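You operate a simulated robot arm through the tools that you are given. There is no shell and no other tool.

Carry out the task below with a simulated two-armed robot. There is one attempt and no reset: what you move stays moved.

TASK
Check the hardness tester on the test pin, then place the grey rack's bolt by the reading.
Fine: 35 HRC: bolt into the tester slide; any other reading: red rack. Raise the ram before the slide comes out; pin into its holder, slide left out. Where these are worked on the way, their far stop is far enough and under half their travel is too little: tester slide.

The check looks at the end state, three seconds after you hand in, the way a careful person would. Anything else that was tipped, shoved, dropped, spilled or broken makes it a failure.

THE ROBOT
Two 7-joint arms with fingered hands on one trunk that stands fixed in place. Base frame: the origin is at the foot of the trunk, x ahead of it, y to its left, z up; the work surface is at about z = 86. Readings come in cm, rad, newtons and seconds.
The left shoulder is at [3, 11.9, 109.4], the right one opposite. With the tool pointing down near the work surface each hand reaches from about 36 to 78 cm from the base axis, measured 20 degrees to its own side. Payload 3.8 kg a hand.
The tool frame of a hand sits at the grasp point between the pads (the TCP): z along the fingers, y along the line on which they close. The tips reach 2.5 cm beyond it. The gripper opens to 8.8 cm. The gripper's body begins 2.9 cm behind the TCP. The gripper is a hand of 4 fingers: y runs from the thumb to the fingers, the wrist lies at [-1.3, -10.6, -17.4] in the tool frame, and closing takes about 1.5 s.
Orientation is told as [roll, pitch, yaw] about the base's x, y, z axes, in that order, counted from this pose: with the fingers straight down and the wrist toward the robot, the tool's x, y and z point along [0, 1, 0], [1, 0, 0] and [0, 0, -1] of the base frame.

THE INTERFACE
- The arms move only by the tool drive_tool. It takes "left_deltas", "right_deltas" or both (then of equal length, played together; a hand with none holds still); each is a list that holds one entry, the list of rows, each a list of 6 numbers: the shift along the tool's x, y, z in mm, then the turn, a rotation vector about the tool's x, y, z in rad. In form: [[[dx, dy, dz, rx, ry, rz], ...]]. A call has 1 to 20 rows; each row is the pose to reach, as a shift and turn from the pose commanded when the call began, along the tool's axes at that moment. "left_fingers" and "right_fingers" are, for a hand that has rows, the finger opening in mm, from 0 to 88, set as the call begins (left out, the last holds). Rows are played at 5 a second. More than 5 cm and 0.15 rad between two rows, or a gripper value outside its range, and nothing of the call is played. A pose out of reach is approached as far as the arm can. The call stops where the force on the tool passes 40 N (or 10 N more than at its start, if that is more) or the arm is blocked; 0.2 s more then pass. Each finger travels about 15.3 cm/s and halts on what it meets, pressing with about 27 N; the grip force reading is that of the motor and also rises with nothing between the fingers. The clock runs only during rows and for 0.2 s after the last one: add rows that repeat a pose to give the fingers time. The reply holds the time, the measured pose of the TCP, the force on the tool along the base axes, the opening and the grip force, in the units named above and with some noise, with the torque about the TCP (base axes, N m) and any sound that the robot's microphone picked up, and new pictures: "show" is both (left out), scene, wrist or none (wrist: the cameras of the hands that moved).
- Cameras (640 x 400 px; columns grow to the right, rows downward): "scene" is now at [6.69, 0.17, 165.43]; the picture's right is [0.02, -1.00, 0.00], its down [-0.65, -0.01, -0.76] and it looks along [0.76, 0.02, -0.65] (base axes); focal length 316 px, centre (320, 200). "left" rides on the left gripper at [-6.4, -8.3, -9.8] in its tool frame; the picture's right is [-0.62, -0.37, 0.69], its down [0.71, -0.63, 0.30] and it looks along [0.32, 0.68, 0.65] (tool axes); focal length 265 px, centre (320, 200). "right" rides on the right gripper at [6.4, -8.3, -9.8] in its tool frame; the picture's right is [-0.62, 0.37, -0.69], its down [-0.71, -0.63, 0.30] and it looks along [-0.32, 0.68, 0.65] (tool axes); focal length 265 px, centre (320, 200).
- slide_trunk(by): slides the trunk up (or, below 0, down) by that many cm; the arms and the scene camera ride with it, the base frame stays. It gives what a move gives, with no picture.
- move_fingers(index, middle, ring, thumb_bend, thumb_turn, hand): sets how far each is bent, from 0 (flat) to 1 (curled in); at 0.3 the hand is open as for a grip, at 0.7 the pads meet at the TCP. One left out holds its place. A second passes; each finger stops where it meets its share of the squeeze, and holds until it gets a number again. A gripper value or a shape takes the hand back. It gives what a move gives, with no picture; readings hold the bend of each and the force on the fingers (four entries, about 0 where the hand has none), thumb and palm. thumb_turn goes from beside the hand (0) to across from the fingers (1), as for a grip.
- set_grasp(shape, hand): the hand has 4 fingers and takes this shape, open, in about a second: jaw (thumb against the fingers, like two jaws); tri (thumb and two fingers); tip (a fingertip pinch); poke (one finger out to press); point (the index stretched); flat (the hand flat); cup (the hand cupped); fist (a fist). The gripper value then closes the fingers along that shape, each until it touches; the sizes above hold for jaw. It gives what a move gives, with no picture.
- pan_tilt(pan, tilt): turns the head with the scene camera to pan (to the left, within 2.094 rad either way) and tilt (down, from -0.506 to 1.204), counted from straight ahead of the robot. It gives what a move gives, and a new picture of the scene camera.
- point_at(camera, pixels): there is no depth. For up to 12 entries [column, row, z] of the newest picture of that camera ("zoom" is the newest enlarged one), the place [x, y] in the base frame at which the ray of that pixel passes the height z, good to about 0.2 cm. It takes no simulated time.
- zoom(camera, box): a new picture of the part [left, top, right, bottom] of that camera's present view, enlarged. It takes no simulated time.
- close_job(): hands the job in; it is judged then, once.

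Leave the grippers open and the arms clear of the work at the hand-in unless told otherwise.

The tools are called as a command line: name --argument value ..., lists and objects as JSON in quotes. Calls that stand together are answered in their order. drive_tool: Moves the arms, as the interface text tells. Its arguments: {"type":"object","properties":{"left_deltas":{"type":"array","items":{"type":"array","items":{"type":"array","items":{"type":"number"}}}},"left_fingers":{"type":"number"},"right_deltas":{"type":"array","items":{"type":"array","items":{"type":"array","items":{"type":"number"}}}},"right_fingers":{"type":"number"},"show":{"type":"string","enum":["both","scene","wrist","none"]}},"required":[]} The other tools are called the same way: slide_trunk (by) slides the trunk up or down; set_grasp (shape, hand) gives the hand a shape; move_fingers (index, middle, ring, thumb_bend, thumb_turn, hand) moves the fingers one by one; pan_tilt (pan, tilt) turns the head that bears the scene camera; point_at (camera, pixels) gives the place at which the rays of pixels pass given heights; zoom (camera, box) takes an enlarged picture of a part of a camera's view; close_job () hands the job in.

At the start:

```text
clock: 0.0
left_eef_pos: [55.91, 22.21, 142.53]
left_ee_rot: [0.0, 0.001, 0.002]
left_contact_force: [0.0, 0.2, 1.0]
left_wrist_torque: [-0.03, 0.01, 0.0]
left_finger_gap: 8.76
left_finger_force: 0.0
left_shape: jaw
left_bend: [0.3, 0.3, 0.3, 0.3, 0.98]
left_finger forces: [0.0, 0.0, 0.1, 0.1, 0.1, 0.0]
right_eef_pos: [45.27, -22.16, 136.94]
right_ee_rot: [0.0, 0.0, 0.001]
right_contact_force: [-0.6, -0.1, -0.7]
right_wrist_torque: [0.0, 0.03, 0.03]
right_finger_gap: 8.74
right_finger_force: 0.0
right_shape: jaw
right_bend: [0.3, 0.3, 0.3, 0.3, 0.98]
right_finger forces: [0.0, 0.1, 0.0, 0.0, 0.1, 0.0]
trunk travel left (down, up): [-25.0, 34.0]
head pan, tilt: [0.023, 0.703]
```

scene: 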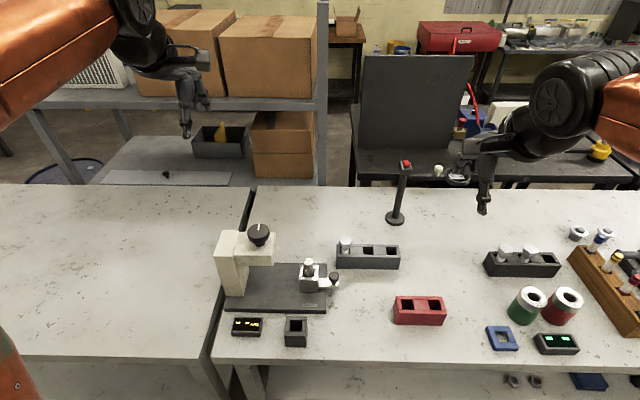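
right: 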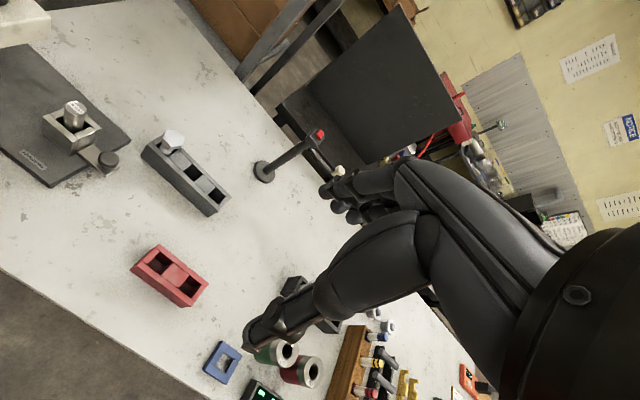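
left: 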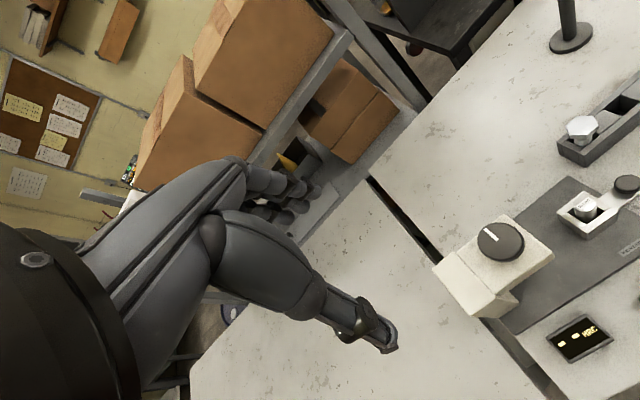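

I see the tester (cream column with a black knob) at about (245,260), its slide holding a pin at (310,275), a display at (247,326), a dark holder at (296,332), the grey rack at (367,255) and the red rack at (419,310). I'll zoom in on these first.

zoom --camera "scene" --box '[200, 210, 360, 360]'

zoom --camera "scene" --box '[320, 220, 460, 340]'

zoom --camera "left" --box '[420, 160, 640, 380]'

zoom --camera "right" --box '[0, 60, 240, 310]'

```text
2.67 times, centred on (280, 285) of scene
```

zoom: 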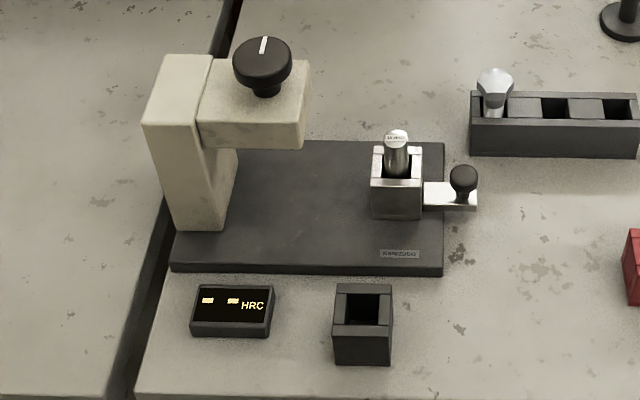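

```text
3.33 times, centred on (390, 280) of scene
```

zoom: 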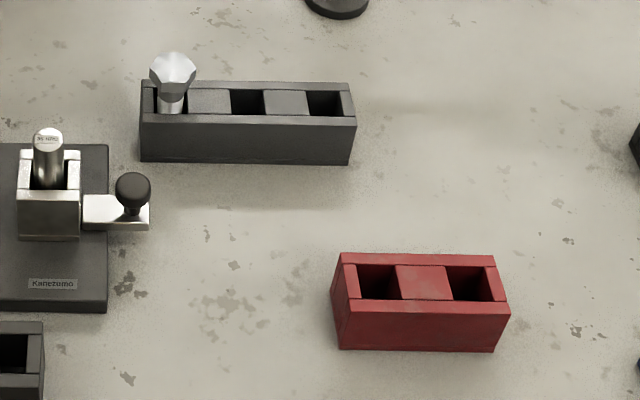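

```text
1.82 times, centred on (530, 270) of left
```

zoom: 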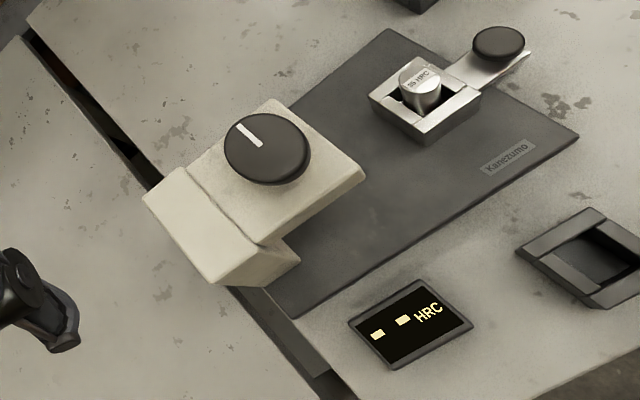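

```text
1.60 times, centred on (120, 185) of right
```

zoom: 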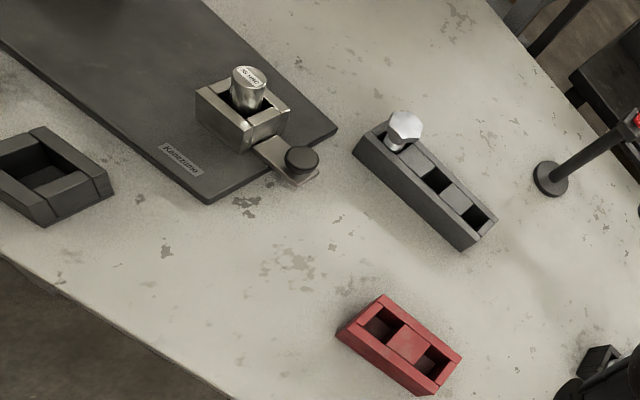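

Next I want the locations of the key features, so I'm querying scene pixels at estimated heights.

point_at --camera "scene" --pixels '[[259, 228, 103], [258, 230, 102], [224, 310, 87.5], [326, 312, 87.5], [328, 265, 87.5], [299, 268, 93], [316, 265, 93], [300, 292, 88], [335, 276, 92], [309, 262, 95], [284, 337, 90], [307, 337, 90]]'

point_at --camera "scene" --pixels '[[284, 346, 86], [307, 346, 86], [285, 321, 90], [307, 321, 90], [345, 242, 94], [337, 268, 86], [398, 269, 86], [338, 247, 90], [398, 246, 90], [396, 325, 86], [441, 325, 86], [442, 298, 90]]'

point_at --camera "left" --pixels '[[501, 240, 103], [501, 240, 101], [487, 316, 86], [584, 205, 93], [627, 184, 92], [582, 127, 94], [523, 332, 87], [586, 209, 92], [544, 245, 100], [464, 200, 100], [615, 252, 87]]'

```text
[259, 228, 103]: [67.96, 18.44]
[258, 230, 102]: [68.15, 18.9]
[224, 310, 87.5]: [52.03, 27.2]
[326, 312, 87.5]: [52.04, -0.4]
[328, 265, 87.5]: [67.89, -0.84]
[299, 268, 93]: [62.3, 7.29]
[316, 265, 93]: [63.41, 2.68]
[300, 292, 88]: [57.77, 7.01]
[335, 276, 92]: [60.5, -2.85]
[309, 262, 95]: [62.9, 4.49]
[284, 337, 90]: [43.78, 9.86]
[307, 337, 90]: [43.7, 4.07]
```

```text
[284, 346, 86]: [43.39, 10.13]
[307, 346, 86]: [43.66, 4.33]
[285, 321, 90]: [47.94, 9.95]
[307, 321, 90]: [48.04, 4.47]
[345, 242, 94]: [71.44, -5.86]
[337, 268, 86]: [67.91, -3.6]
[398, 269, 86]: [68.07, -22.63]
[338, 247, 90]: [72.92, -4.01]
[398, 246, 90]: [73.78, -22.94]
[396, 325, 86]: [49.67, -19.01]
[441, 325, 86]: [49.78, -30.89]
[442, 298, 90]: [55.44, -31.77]
```

```text
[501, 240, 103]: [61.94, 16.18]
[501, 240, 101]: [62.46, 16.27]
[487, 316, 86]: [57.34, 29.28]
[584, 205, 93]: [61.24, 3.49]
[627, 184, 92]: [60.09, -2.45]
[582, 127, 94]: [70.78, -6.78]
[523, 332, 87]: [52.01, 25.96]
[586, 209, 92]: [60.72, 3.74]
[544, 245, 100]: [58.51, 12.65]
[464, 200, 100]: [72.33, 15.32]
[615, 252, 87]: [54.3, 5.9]
```

I'm refining by triangulation: the same features at several heights from both cameras.

point_at --camera "scene" --pixels '[[258.2, 231.4, 108], [258.2, 231.4, 110], [308.5, 261.7, 94], [308.5, 261.7, 96], [308.5, 261.7, 98], [334, 276, 92], [334, 276, 94], [334, 276, 96], [346, 240, 94], [346, 240, 96], [346, 240, 98]]'

point_at --camera "left" --pixels '[[499.7, 241.4, 108], [499.7, 241.4, 110], [583.7, 200, 94], [583.7, 200, 96], [583.7, 200, 98], [627, 183, 92], [627, 183, 94], [627, 183, 96], [583, 127, 94], [583, 127, 96], [583, 127, 98]]'

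point_at --camera "right" --pixels '[[74, 104, 94], [74, 104, 96], [74, 104, 98], [109, 159, 92], [109, 159, 94], [109, 159, 96], [173, 138, 94], [173, 138, 96], [173, 138, 98]]'

zoom --camera "scene" --box '[280, 240, 360, 290]'

zoom --camera "right" --box '[30, 80, 240, 220]'

```text
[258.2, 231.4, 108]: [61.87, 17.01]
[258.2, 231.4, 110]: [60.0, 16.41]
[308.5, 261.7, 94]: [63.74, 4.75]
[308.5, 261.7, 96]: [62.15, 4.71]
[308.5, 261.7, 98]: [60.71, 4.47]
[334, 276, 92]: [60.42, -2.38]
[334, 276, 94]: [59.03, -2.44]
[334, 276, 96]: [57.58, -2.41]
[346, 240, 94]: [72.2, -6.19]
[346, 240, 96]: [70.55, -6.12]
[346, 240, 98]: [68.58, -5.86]
```

```text
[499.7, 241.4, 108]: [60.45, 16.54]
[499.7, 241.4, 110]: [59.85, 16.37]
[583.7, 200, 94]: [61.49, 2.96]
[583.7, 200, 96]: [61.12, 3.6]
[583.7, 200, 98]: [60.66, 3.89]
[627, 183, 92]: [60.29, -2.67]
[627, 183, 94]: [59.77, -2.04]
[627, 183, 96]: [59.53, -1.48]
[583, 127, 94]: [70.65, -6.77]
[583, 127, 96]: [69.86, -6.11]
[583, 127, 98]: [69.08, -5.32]
```

```text
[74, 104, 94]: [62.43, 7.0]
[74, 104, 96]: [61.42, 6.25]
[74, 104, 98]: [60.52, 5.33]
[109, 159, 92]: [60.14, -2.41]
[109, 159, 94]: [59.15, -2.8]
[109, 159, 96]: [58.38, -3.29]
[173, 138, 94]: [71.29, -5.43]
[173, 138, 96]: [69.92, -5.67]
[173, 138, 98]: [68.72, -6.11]
```

```text
8.00 times, centred on (320, 265) of scene
```

zoom: 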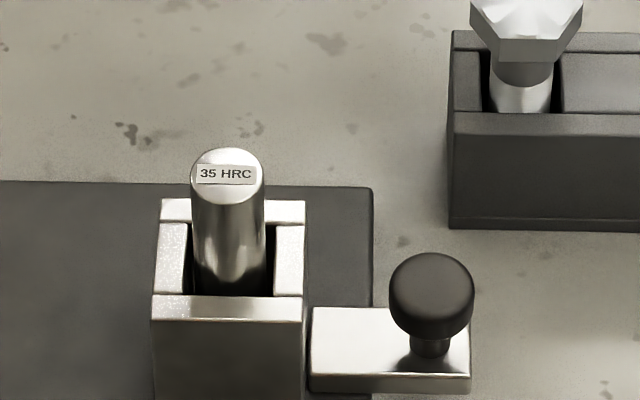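

```text
2.86 times, centred on (135, 150) of right
```

zoom: 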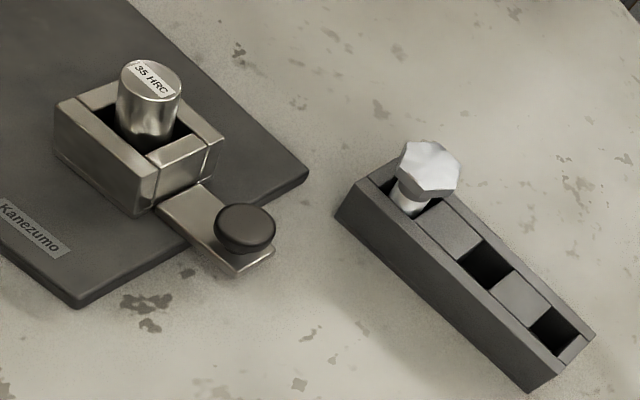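

The pin top is at about (60.1, 4.4, 99), the slide's handle knob at (60.3, -2.5, 92), the ram knob's top at (60, 16.4, 110) and the bolt head at (69.5, -5.9, 97). To push the slide under the ram head without my hand hitting that head, I'll tilt the right hand about 0.7 rad (fingers pointing down and left) and bring it above and to the right of the slide's handle.

drive_tool --right_deltas '[[[12.7, 18.4, 31.2, 0, 0.0875, 0], [25.4, 36.8, 62.4, 0, 0.175, 0], [38.1, 55.2, 93.6, 0, 0.2625, 0], [50.8, 73.6, 124.8, 0, 0.35, 0], [63.5, 92, 156, 0, 0.4375, 0], [76.2, 110.4, 187.2, 0, 0.525, 0], [88.9, 128.8, 218.4, 0, 0.6125, 0], [101.6, 147.3, 249.4, 0, 0.7, 0]]]' --right_fingers 88

```text
clock: 1.8
left_eef_pos: [56.01, 22.23, 142.54]
left_ee_rot: [0.001, 0.002, 0.001]
left_contact_force: [-0.8, -0.7, 0.7]
left_wrist_torque: [0.0, 0.0, 0.0]
left_finger_gap: 8.79
left_finger_force: 0.1
left_shape: jaw
left_bend: [0.3, 0.3, 0.3, 0.3, 0.98]
left_finger forces: [0.1, 0.0, 0.0, 0.0, 0.1, 0.0]
right_eef_pos: [60.26, -11.96, 112.03]
right_ee_rot: [0.702, -0.002, 0.0]
right_contact_force: [-0.3, -0.3, -0.6]
right_wrist_torque: [-0.05, 0.02, 0.0]
right_finger_gap: 8.78
right_finger_force: 0.0
right_shape: jaw
right_bend: [0.3, 0.3, 0.3, 0.3, 0.98]
right_finger forces: [0.0, 0.0, 0.0, 0.0, 0.0, 0.0]
trunk travel left (down, up): [-25.0, 34.0]
head pan, tilt: [0.023, 0.703]
```

scene: 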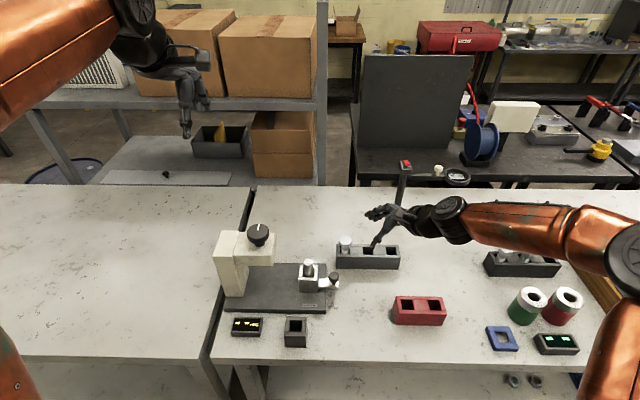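
right: 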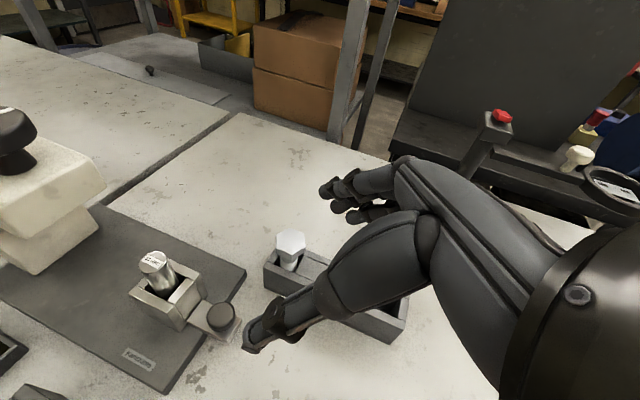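

The hand is at (60.3, -12, 112), tilted as planned. I'm using this view to refine the handle knob at (221,316), the slide box, the pin and the ram head's underside.

point_at --camera "right" --pixels '[[221, 316, 91], [221, 316, 92], [221, 316, 93], [155, 260, 98], [155, 260, 99], [155, 260, 100], [131, 293, 93], [131, 293, 94], [180, 308, 94], [291, 238, 97], [291, 238, 98], [34, 274, 100]]'

zoom --camera "right" --box '[0, 90, 320, 390]'

zoom --camera "right" --box '[110, 220, 270, 350]'

```text
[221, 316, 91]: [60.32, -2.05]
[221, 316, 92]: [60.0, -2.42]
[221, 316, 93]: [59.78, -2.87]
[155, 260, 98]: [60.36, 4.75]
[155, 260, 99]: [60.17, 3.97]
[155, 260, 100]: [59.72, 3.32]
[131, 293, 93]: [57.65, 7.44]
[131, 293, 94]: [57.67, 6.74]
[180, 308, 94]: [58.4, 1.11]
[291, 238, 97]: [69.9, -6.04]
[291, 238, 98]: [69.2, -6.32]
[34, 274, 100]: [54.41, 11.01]
```

```text
1.33 times, centred on (160, 240) of right
```

zoom: 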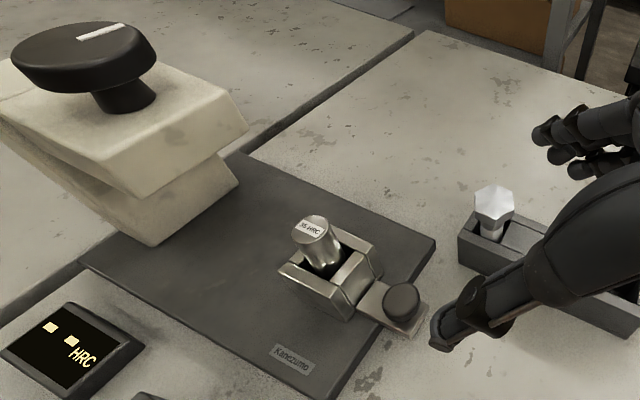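

```text
3.08 times, centred on (190, 285) of right
```

zoom: 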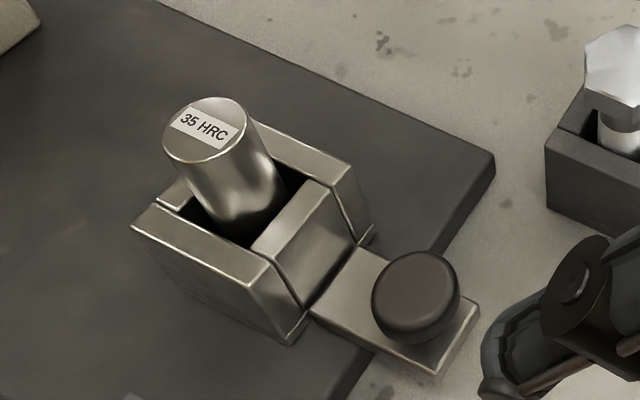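

The knob top is confirmed at about (60.1, -2.4, 92). I'm narrowing the jaw to about 55 mm, shifting sideways and advancing along the tool axis, stopping several centimetres short to check clearance to the bolt.

drive_tool --right_deltas '[[[-18, -0.5, 30, 0, 0, 0], [-37, -1, 60, 0, 0, 0], [-55, -1.5, 90, 0, 0, 0], [-55, -1.5, 120, 0, 0, 0], [-55, -1.5, 145, 0, 0, 0]]]' --right_fingers 55

```text
clock: 3.0
left_eef_pos: [56.08, 22.3, 142.56]
left_ee_rot: [0.0, 0.0, 0.001]
left_contact_force: [0.1, 0.2, -0.2]
left_wrist_torque: [-0.01, 0.03, 0.05]
left_finger_gap: 8.75
left_finger_force: 0.0
left_shape: jaw
left_bend: [0.3, 0.3, 0.3, 0.3, 0.98]
left_finger forces: [0.1, 0.0, 0.0, 0.0, 0.1, 0.1]
right_eef_pos: [59.79, -6.69, 97.39]
right_ee_rot: [0.699, 0.001, 0.0]
right_contact_force: [0.5, -0.8, 0.7]
right_wrist_torque: [-0.01, 0.0, 0.03]
right_finger_gap: 5.55
right_finger_force: 0.1
right_shape: jaw
right_bend: [0.28, 0.39, 0.36, 0.63, 1.0]
right_finger forces: [0.0, 0.0, 0.0, 0.0, 0.0, 0.0]
trunk travel left (down, up): [-25.0, 34.0]
head pan, tilt: [0.023, 0.703]
```

scene: 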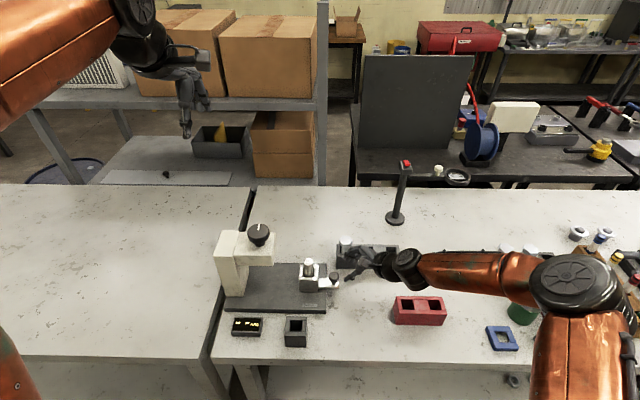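
right: 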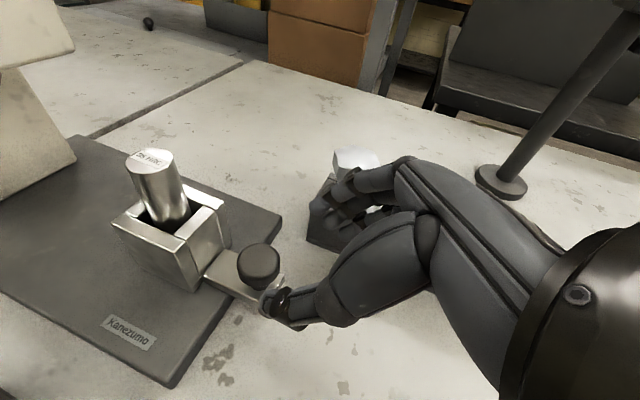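

The hand is close now. I'm zooming in to check the clearance between the fingers and the bolt head, and to see where the handle knob is.

zoom --camera "scene" --box '[300, 220, 440, 310]'

zoom --camera "right" --box '[200, 130, 440, 340]'

```text
4.44 times, centred on (370, 265) of scene
```

zoom: 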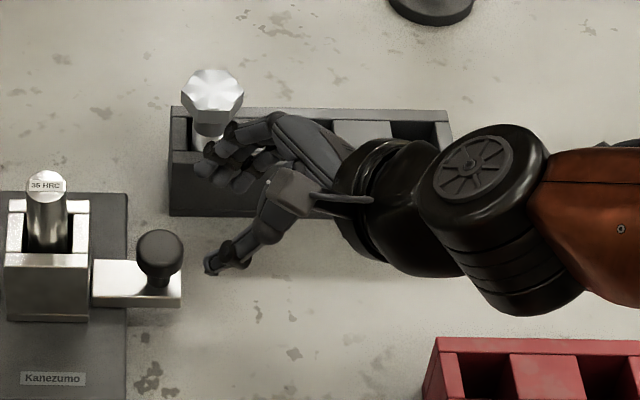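

```text
1.90 times, centred on (320, 235) of right
```

zoom: 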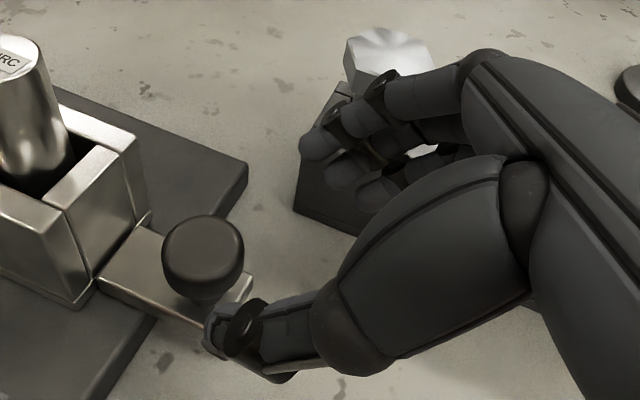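

The knuckles sit at about x 64–65 and the bolt head starts at about x 67.5, so there's room. I'm advancing about 58 mm along the tool axis so the jaw straddles the handle knob.

drive_tool --right_deltas '[[[0, 2, 20, 0, 0, 0], [-1, 3, 40, 0, 0, 0], [-1.4, 3, 57, 0, 0, 0], [-1.4, 3, 57, 0, 0, 0]]]' --right_fingers 55

zoom --camera "scene" --box '[290, 225, 390, 300]'

```text
clock: 4.0
left_eef_pos: [56.0, 22.38, 142.55]
left_ee_rot: [-0.001, 0.0, 0.001]
left_contact_force: [0.3, 0.2, -0.3]
left_wrist_torque: [0.01, 0.0, -0.01]
left_finger_gap: 8.77
left_finger_force: 0.1
left_shape: jaw
left_bend: [0.3, 0.3, 0.3, 0.3, 0.98]
left_finger forces: [0.0, 0.0, 0.0, 0.1, 0.1, 0.0]
right_eef_pos: [60.18, -3.24, 93.0]
right_ee_rot: [0.699, -0.001, -0.001]
right_contact_force: [-0.7, -0.8, 0.2]
right_wrist_torque: [0.02, -0.01, -0.02]
right_finger_gap: 5.51
right_finger_force: 0.0
right_shape: jaw
right_bend: [0.28, 0.39, 0.36, 0.63, 1.0]
right_finger forces: [0.0, 0.0, 0.1, 0.0, 0.0, 0.0]
trunk travel left (down, up): [-25.0, 34.0]
head pan, tilt: [0.023, 0.703]
```

scene: 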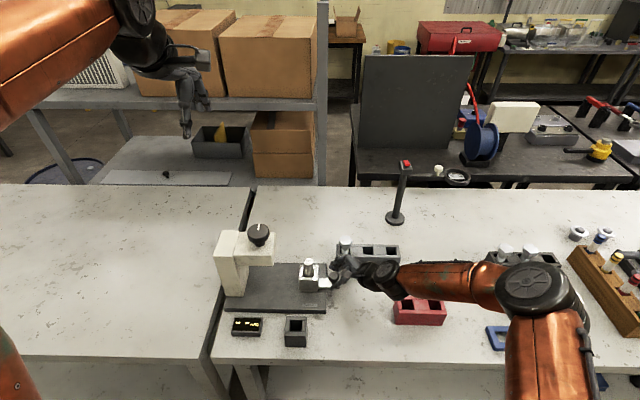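
right: 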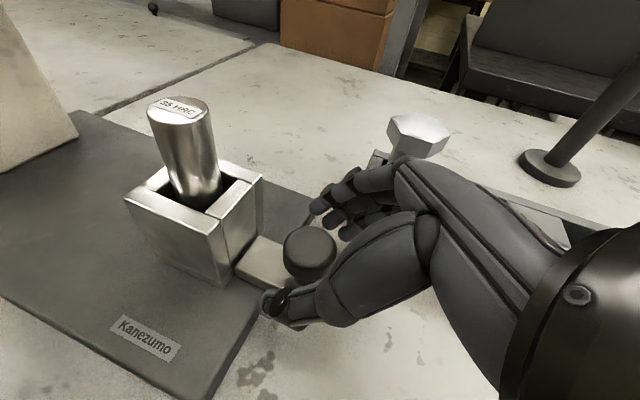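

```text
5.33 times, centred on (340, 262) of scene
```

zoom: 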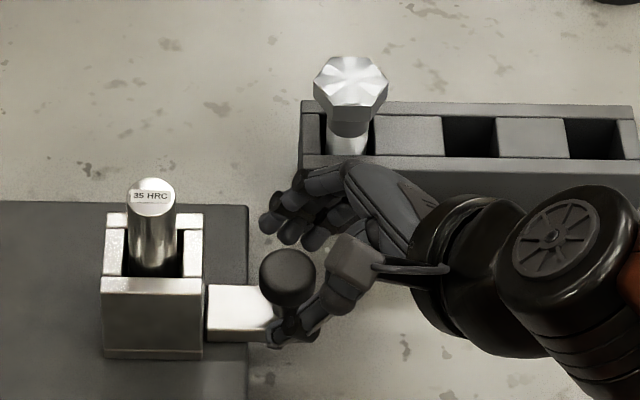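

The knob at scene (344,278) lies between the thumb and fingers. I'm closing the jaw on it.

drive_tool --right_deltas '[[[0, 0, 0, 0, 0, 0], [0, 0, 0, 0, 0, 0], [0, 0, 0, 0, 0, 0], [0, 0, 0, 0, 0, 0], [0, 0, 0, 0, 0, 0], [0, 0, 0, 0, 0, 0]]]' --right_fingers 10

zoom --camera "scene" --box '[290, 225, 390, 300]'

```text
clock: 5.4
left_eef_pos: [55.87, 22.49, 142.51]
left_ee_rot: [-0.001, 0.0, 0.002]
left_contact_force: [-0.2, 0.2, -1.0]
left_wrist_torque: [-0.02, 0.02, -0.02]
left_finger_gap: 8.76
left_finger_force: 0.0
left_shape: jaw
left_bend: [0.3, 0.3, 0.3, 0.3, 0.98]
left_finger forces: [0.0, 0.0, 0.1, 0.0, 0.0, 0.1]
right_eef_pos: [60.03, -2.96, 92.91]
right_ee_rot: [0.7, 0.003, 0.003]
right_contact_force: [-8.8, 7.0, -4.9]
right_wrist_torque: [0.06, 0.19, 0.13]
right_finger_gap: 1.51
right_finger_force: 27.1
right_shape: jaw
right_bend: [0.73, 0.61, 0.68, 0.73, 1.0]
right_finger forces: [12.2, 7.3, 0.1, 0.0, 25.8, 0.0]
trunk travel left (down, up): [-25.0, 34.0]
head pan, tilt: [0.023, 0.703]
```

scene: 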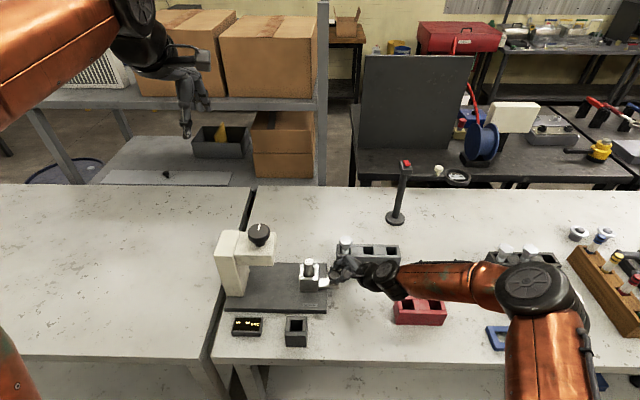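
right: 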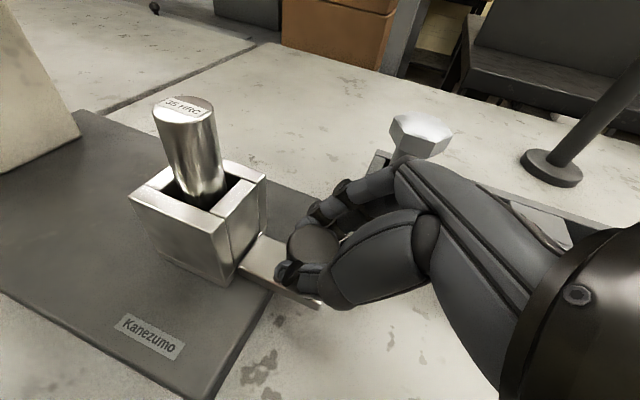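

```text
5.33 times, centred on (340, 262) of scene
```

zoom: 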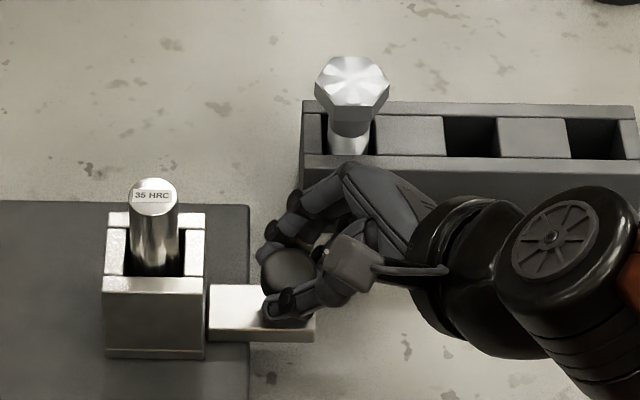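

The knob is held by the thumb and two fingers. I'm pushing the slide left (+y) in 8 mm steps, first about 90 mm.

drive_tool --right_deltas '[[[6.1, 0, 5.2, 0, 0, 0], [12.2, 0, 10.3, 0, 0, 0], [18.4, 0, 15.5, 0, 0, 0], [24.5, 0, 20.6, 0, 0, 0], [30.6, 0, 25.8, 0, 0, 0], [36.7, 0, 30.9, 0, 0, 0], [42.8, 0, 36.1, 0, 0, 0], [49, 0, 41.2, 0, 0, 0], [55.1, 0, 46.4, 0, 0, 0], [61.2, 0, 51.5, 0, 0, 0], [68.9, 0, 58, 0, 0, 0]]]'

zoom --camera "scene" --box '[210, 215, 370, 345]'

```text
clock: 7.8
left_eef_pos: [55.76, 22.4, 142.57]
left_ee_rot: [0.0, -0.001, 0.001]
left_contact_force: [-0.1, -0.5, 0.0]
left_wrist_torque: [0.02, -0.03, 0.0]
left_finger_gap: 8.74
left_finger_force: 0.0
left_shape: jaw
left_bend: [0.3, 0.3, 0.3, 0.3, 0.98]
left_finger forces: [0.1, 0.1, 0.0, 0.1, 0.1, 0.0]
right_eef_pos: [60.05, 5.97, 92.97]
right_ee_rot: [0.704, 0.002, 0.001]
right_contact_force: [-12.7, -0.7, -5.6]
right_wrist_torque: [-0.06, 0.3, 0.14]
right_finger_gap: 1.49
right_finger_force: 27.1
right_shape: jaw
right_bend: [0.73, 0.61, 0.68, 0.73, 1.0]
right_finger forces: [10.4, 7.8, 0.1, 0.0, 26.5, 0.1]
trunk travel left (down, up): [-25.0, 34.0]
head pan, tilt: [0.023, 0.703]
```

scene: 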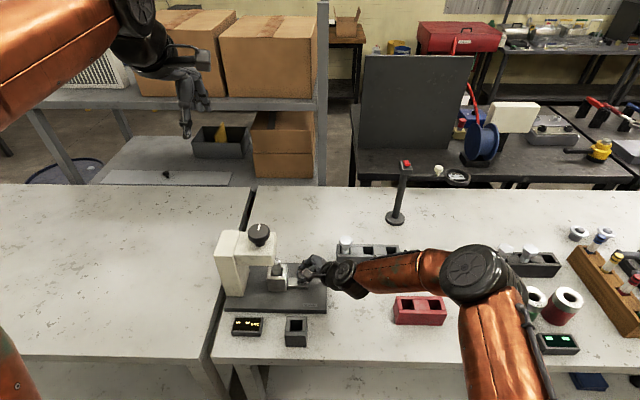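
right: 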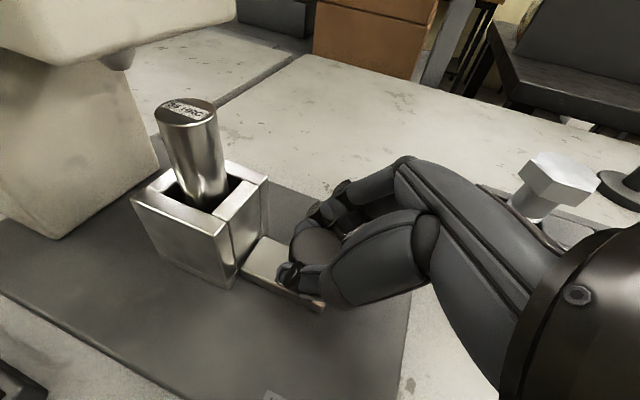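

```text
3.08 times, centred on (290, 280) of scene
```

zoom: 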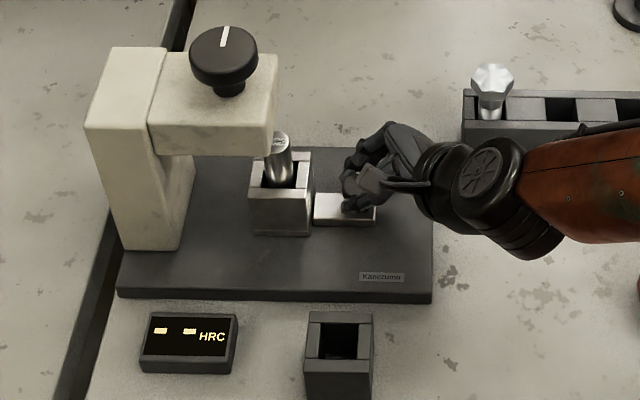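

The slide has moved about 9 cm and the ram tip shows at (115,60) in the wrist view. I'm pushing on in 4 mm steps until I meet the far stop.

drive_tool --right_deltas '[[[3.06, 0, 2.58, 0, 0, 0], [6.1, 0, 5.2, 0, 0, 0], [9.2, 0, 7.7, 0, 0, 0], [12.2, 0, 10.3, 0, 0, 0], [15.3, 0, 12.9, 0, 0, 0], [18.4, 0, 15.5, 0, 0, 0], [21.4, 0, 18, 0, 0, 0]]]'

zoom --camera "scene" --box '[210, 215, 370, 345]'

```text
clock: 9.4
left_eef_pos: [55.86, 22.3, 142.52]
left_ee_rot: [-0.001, 0.001, 0.002]
left_contact_force: [0.6, -0.1, 0.1]
left_wrist_torque: [-0.05, -0.03, -0.01]
left_finger_gap: 8.74
left_finger_force: 0.1
left_shape: jaw
left_bend: [0.3, 0.3, 0.3, 0.3, 0.98]
left_finger forces: [0.0, 0.0, 0.0, 0.0, 0.1, 0.0]
right_eef_pos: [60.01, 8.8, 93.0]
right_ee_rot: [0.701, -0.001, 0.0]
right_contact_force: [-13.0, -2.0, -4.8]
right_wrist_torque: [-0.06, 0.28, 0.14]
right_finger_gap: 1.47
right_finger_force: 27.3
right_shape: jaw
right_bend: [0.73, 0.62, 0.68, 0.73, 1.0]
right_finger forces: [10.2, 7.3, 0.0, 0.0, 26.3, 0.0]
trunk travel left (down, up): [-25.0, 34.0]
head pan, tilt: [0.023, 0.703]
```

scene: 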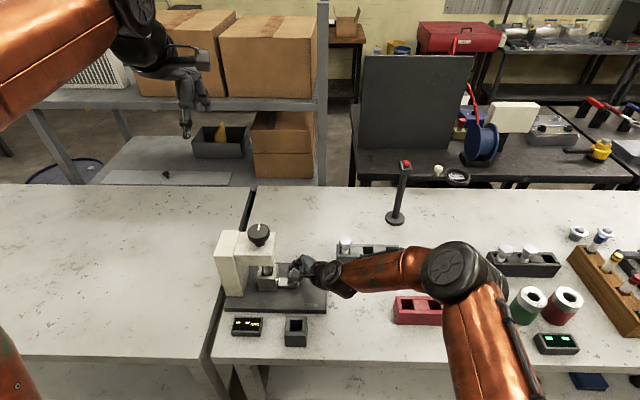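
right: 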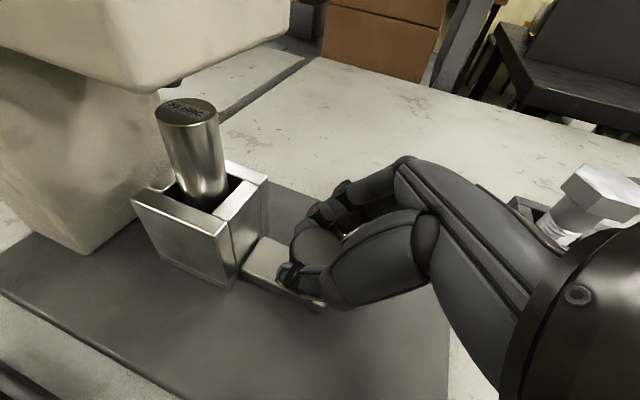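

```text
3.08 times, centred on (290, 280) of scene
```

zoom: 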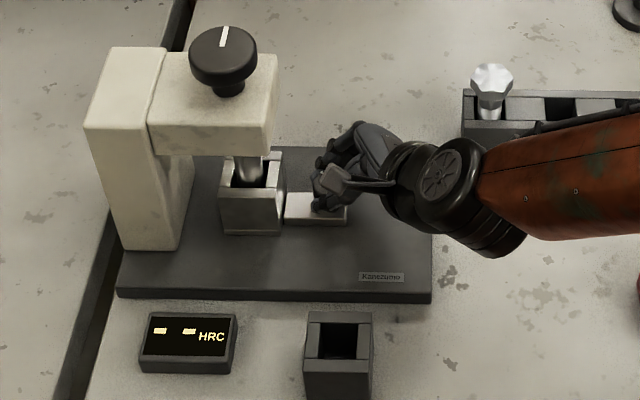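

No stop has been felt yet, with force in y still about -2 N. I'm pushing gently in 3 mm steps.

drive_tool --right_deltas '[[[2.3, 0, 1.93, 0, 0, 0], [4.6, 0, 3.9, 0, 0, 0], [6.9, 0, 5.8, 0, 0, 0], [9.2, 0, 7.7, 0, 0, 0], [11.5, 0, 9.7, 0, 0, 0], [13.8, 0, 11.6, 0, 0, 0], [16.1, 0, 13.5, 0, 0, 0]]]'

zoom --camera "scene" --box '[210, 215, 370, 345]'

```text
clock: 11.0
left_eef_pos: [55.96, 22.31, 142.66]
left_ee_rot: [-0.001, 0.001, 0.002]
left_contact_force: [1.2, 1.2, -0.1]
left_wrist_torque: [-0.01, 0.0, -0.03]
left_finger_gap: 8.76
left_finger_force: 0.0
left_shape: jaw
left_bend: [0.3, 0.3, 0.3, 0.3, 0.98]
left_finger forces: [0.0, 0.1, 0.0, 0.0, 0.0, 0.0]
right_eef_pos: [60.32, 10.71, 93.05]
right_ee_rot: [0.7, -0.003, -0.001]
right_contact_force: [1.1, 1.1, 2.0]
right_wrist_torque: [0.01, -0.06, 0.02]
right_finger_gap: 1.21
right_finger_force: 27.2
right_shape: jaw
right_bend: [0.74, 0.73, 0.71, 0.81, 1.0]
right_finger forces: [0.0, 1.5, 2.0, 0.0, 1.0, 0.0]
trunk travel left (down, up): [-25.0, 34.0]
head pan, tilt: [0.023, 0.703]
```

scene: 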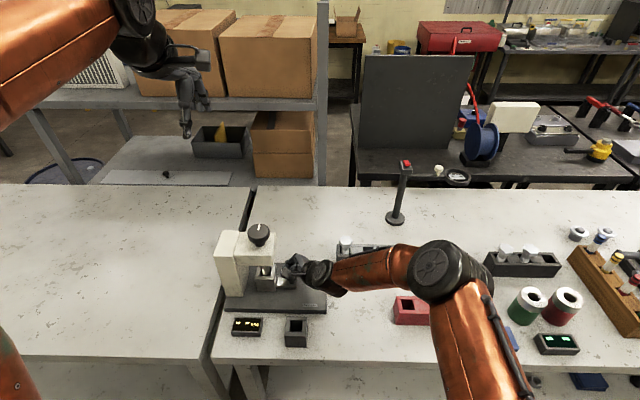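
right: 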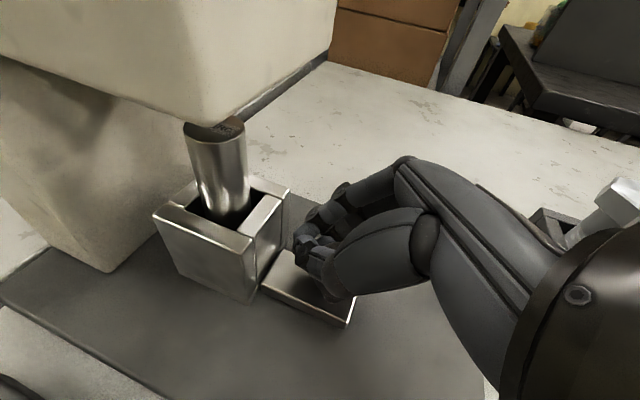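

```text
3.08 times, centred on (290, 280) of scene
```

zoom: 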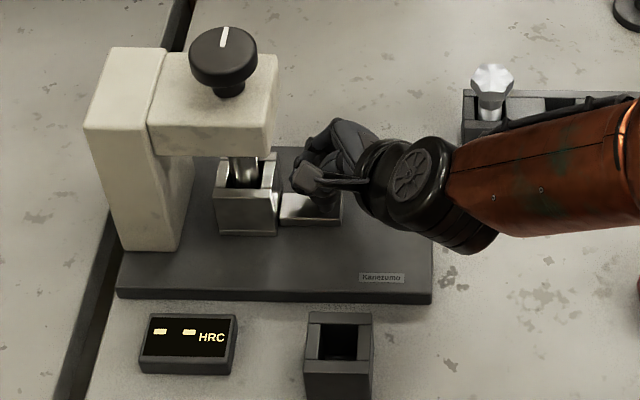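

The slide reached its stop: the box stayed while my grip slipped over the knob. I'm opening the hand and backing out along the tool axis.

drive_tool --right_deltas '[[[0, 0, 0, 0, 0, 0], [0, 0, 0, 0, 0, 0], [0, 0, 0, 0, 0, 0], [0, 0, 0, 0, 0, 0], [0, 0, -20, 0, 0, 0], [0, 0, -45, 0, 0, 0], [0, 0, -70, 0, 0, 0]]]' --right_fingers 65

zoom --camera "scene" --box '[210, 215, 370, 345]'

zoom --camera "right" --box '[0, 0, 400, 350]'

```text
clock: 12.6
left_eef_pos: [56.0, 22.26, 142.61]
left_ee_rot: [0.0, 0.0, 0.001]
left_contact_force: [-0.8, -0.4, 0.4]
left_wrist_torque: [-0.05, -0.03, 0.04]
left_finger_gap: 8.75
left_finger_force: 0.1
left_shape: jaw
left_bend: [0.3, 0.3, 0.3, 0.3, 0.98]
left_finger forces: [0.0, 0.0, 0.1, 0.0, 0.1, 0.1]
right_eef_pos: [60.3, 6.21, 98.31]
right_ee_rot: [0.7, 0.0, 0.001]
right_contact_force: [0.5, -0.1, -0.6]
right_wrist_torque: [0.0, -0.04, 0.0]
right_finger_gap: 6.49
right_finger_force: 0.1
right_shape: jaw
right_bend: [0.27, 0.36, 0.33, 0.55, 0.99]
right_finger forces: [0.0, 0.1, 0.0, 0.0, 0.0, 0.0]
trunk travel left (down, up): [-25.0, 34.0]
head pan, tilt: [0.023, 0.703]
```

scene: 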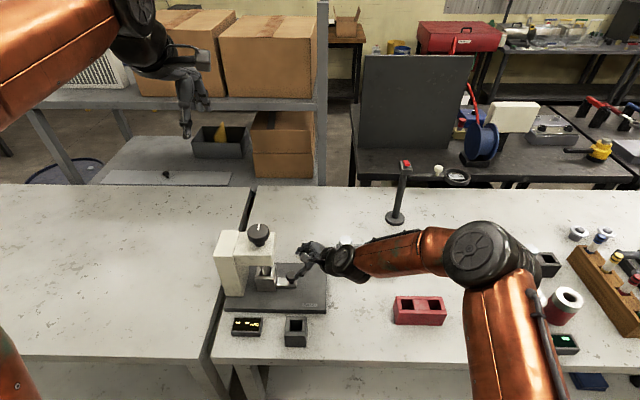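
right: 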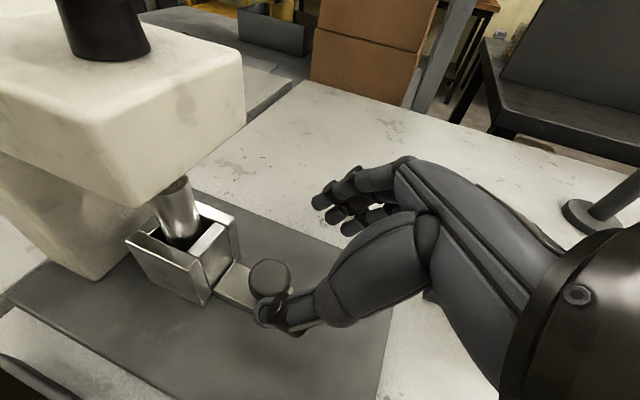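

```text
3.08 times, centred on (290, 280) of scene
```

zoom: 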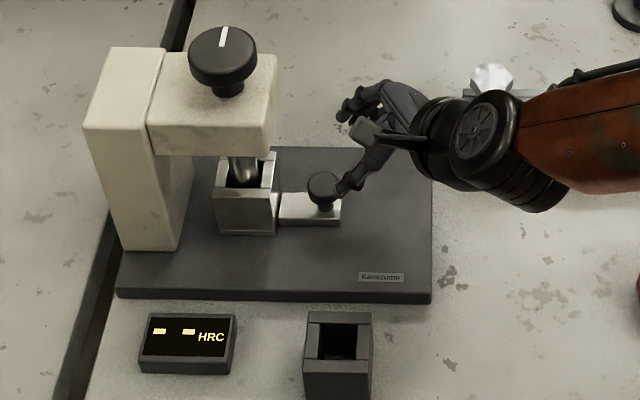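

```text
1.14 times, centred on (200, 175) of right
```

zoom: 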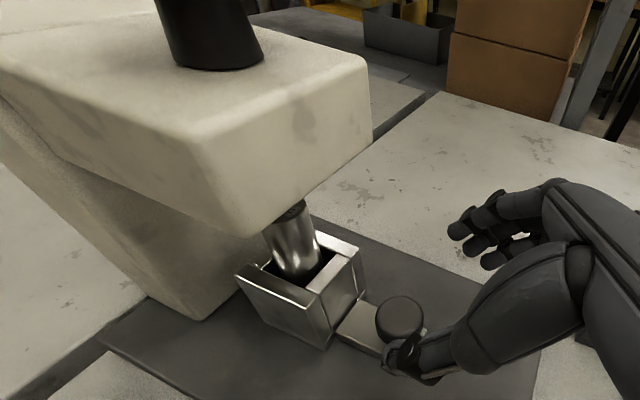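

The slide is fully in, with its knob at about y = 9.3 (a travel of about 11.7 cm) and the pin under the ram. I'm withdrawing the right hand well clear, up and to the right.

drive_tool --right_deltas '[[[0, 0, -35, 0, 0, 0], [0, 0, -70, 0, 0, 0], [0, 0, -100, 0, 0, 0], [-20, -10, -130, 0, 0, 0], [-45, -25, -160, 0, 0, 0], [-70, -40, -185, 0, 0, 0], [-95, -55, -205, 0, 0, 0], [-110, -65, -220, 0, 0, 0]]]' --right_fingers 80 --show "scene"

zoom --camera "scene" --box '[210, 215, 370, 345]'

zoom --camera "left" --box '[420, 160, 640, 380]'

```text
clock: 14.4
left_eef_pos: [55.9, 22.25, 142.56]
left_ee_rot: [-0.001, 0.0, 0.004]
left_contact_force: [0.1, 0.4, -0.5]
left_wrist_torque: [-0.03, -0.02, 0.02]
left_finger_gap: 8.75
left_finger_force: 0.1
left_shape: jaw
left_bend: [0.3, 0.3, 0.3, 0.3, 0.98]
left_finger forces: [0.0, 0.1, 0.0, 0.0, 0.0, 0.1]
right_eef_pos: [53.55, -16.38, 108.21]
right_ee_rot: [0.701, -0.001, 0.002]
right_contact_force: [0.9, 0.2, 0.0]
right_wrist_torque: [-0.01, 0.0, 0.01]
right_finger_gap: 7.97
right_finger_force: 0.0
right_shape: jaw
right_bend: [0.3, 0.32, 0.3, 0.32, 0.98]
right_finger forces: [0.1, 0.1, 0.1, 0.0, 0.1, 0.0]
trunk travel left (down, up): [-25.0, 34.0]
head pan, tilt: [0.023, 0.703]
```

scene: 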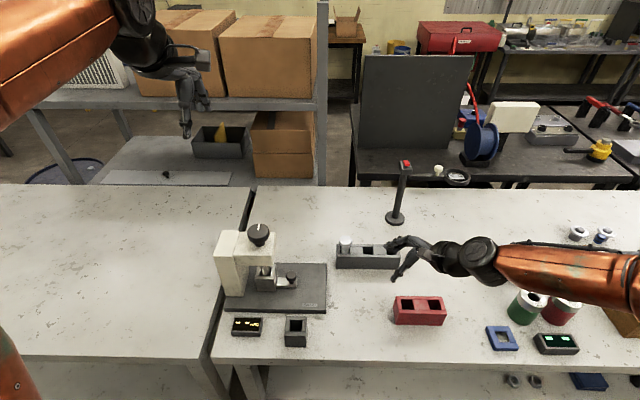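

```text
3.08 times, centred on (290, 280) of scene
```

zoom: 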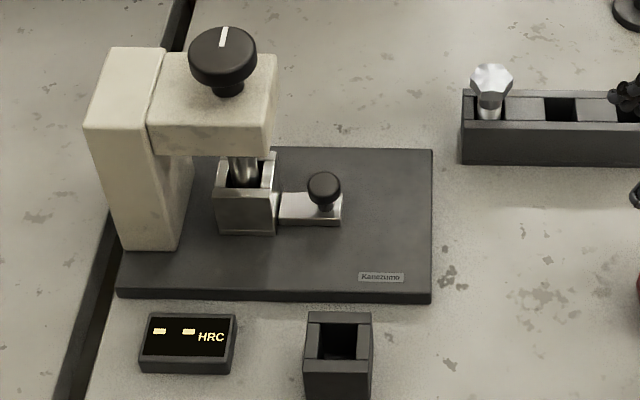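

```text
1.82 times, centred on (530, 270) of left
```

zoom: 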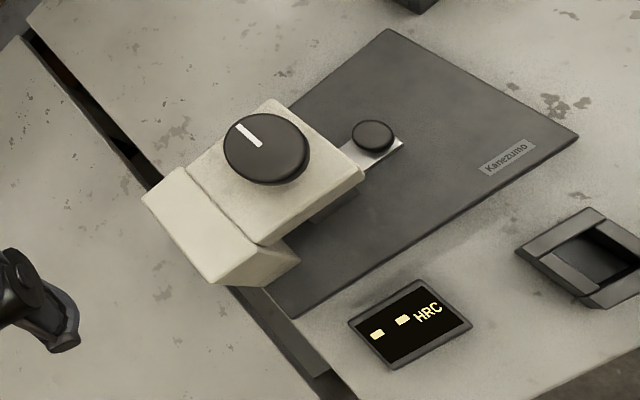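

The tester now has its slide in. Next I'm bringing the left hand over the ram knob (top at about (59.9, 16.4, 110)), fingers down and jaw fully open, stopping at z = 118.

drive_tool --left_deltas '[[[-10, 7, 40, 0, 0, 0], [-20, 14, 80, 0, 0, 0], [-30, 21, 120, 0, 0, 0], [-40, 28, 160, 0, 0, 0], [-50, 35, 200, 0, 0, 0], [-58.5, 40, 245, 0, 0, 0], [-58.5, 40, 245, 0, 0, 0]]]' --left_fingers 88

zoom --camera "scene" --box '[200, 180, 340, 300]'

```text
clock: 16.0
left_eef_pos: [59.99, 16.44, 118.09]
left_ee_rot: [0.0, 0.0, 0.003]
left_contact_force: [0.0, -0.9, -0.2]
left_wrist_torque: [0.02, 0.01, -0.02]
left_finger_gap: 8.77
left_finger_force: 0.1
left_shape: jaw
left_bend: [0.3, 0.3, 0.3, 0.3, 0.98]
left_finger forces: [0.0, 0.1, 0.0, 0.0, 0.0, 0.1]
right_eef_pos: [53.65, -16.36, 108.25]
right_ee_rot: [0.7, -0.001, 0.001]
right_contact_force: [-0.4, -0.4, 0.7]
right_wrist_torque: [0.0, 0.02, 0.01]
right_finger_gap: 8.0
right_finger_force: 0.0
right_shape: jaw
right_bend: [0.3, 0.32, 0.3, 0.32, 0.98]
right_finger forces: [0.0, 0.1, 0.0, 0.0, 0.1, 0.0]
trunk travel left (down, up): [-25.0, 34.0]
head pan, tilt: [0.023, 0.703]
```

scene: 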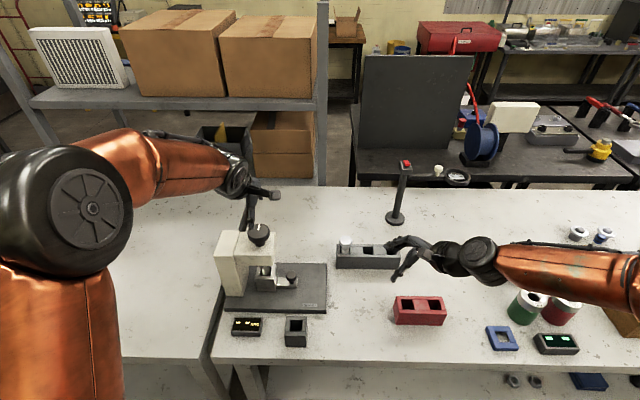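
left: 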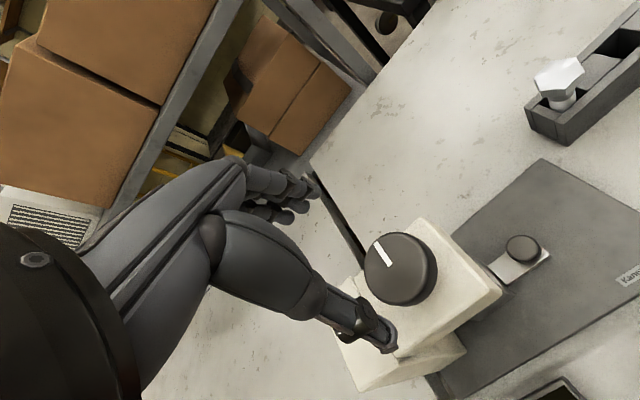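

```text
3.33 times, centred on (270, 240) of scene
```

zoom: 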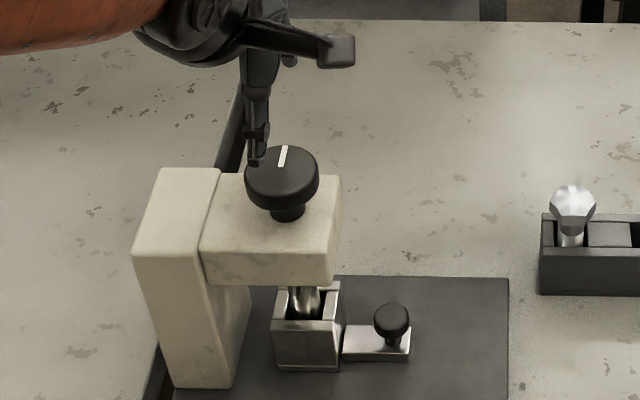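

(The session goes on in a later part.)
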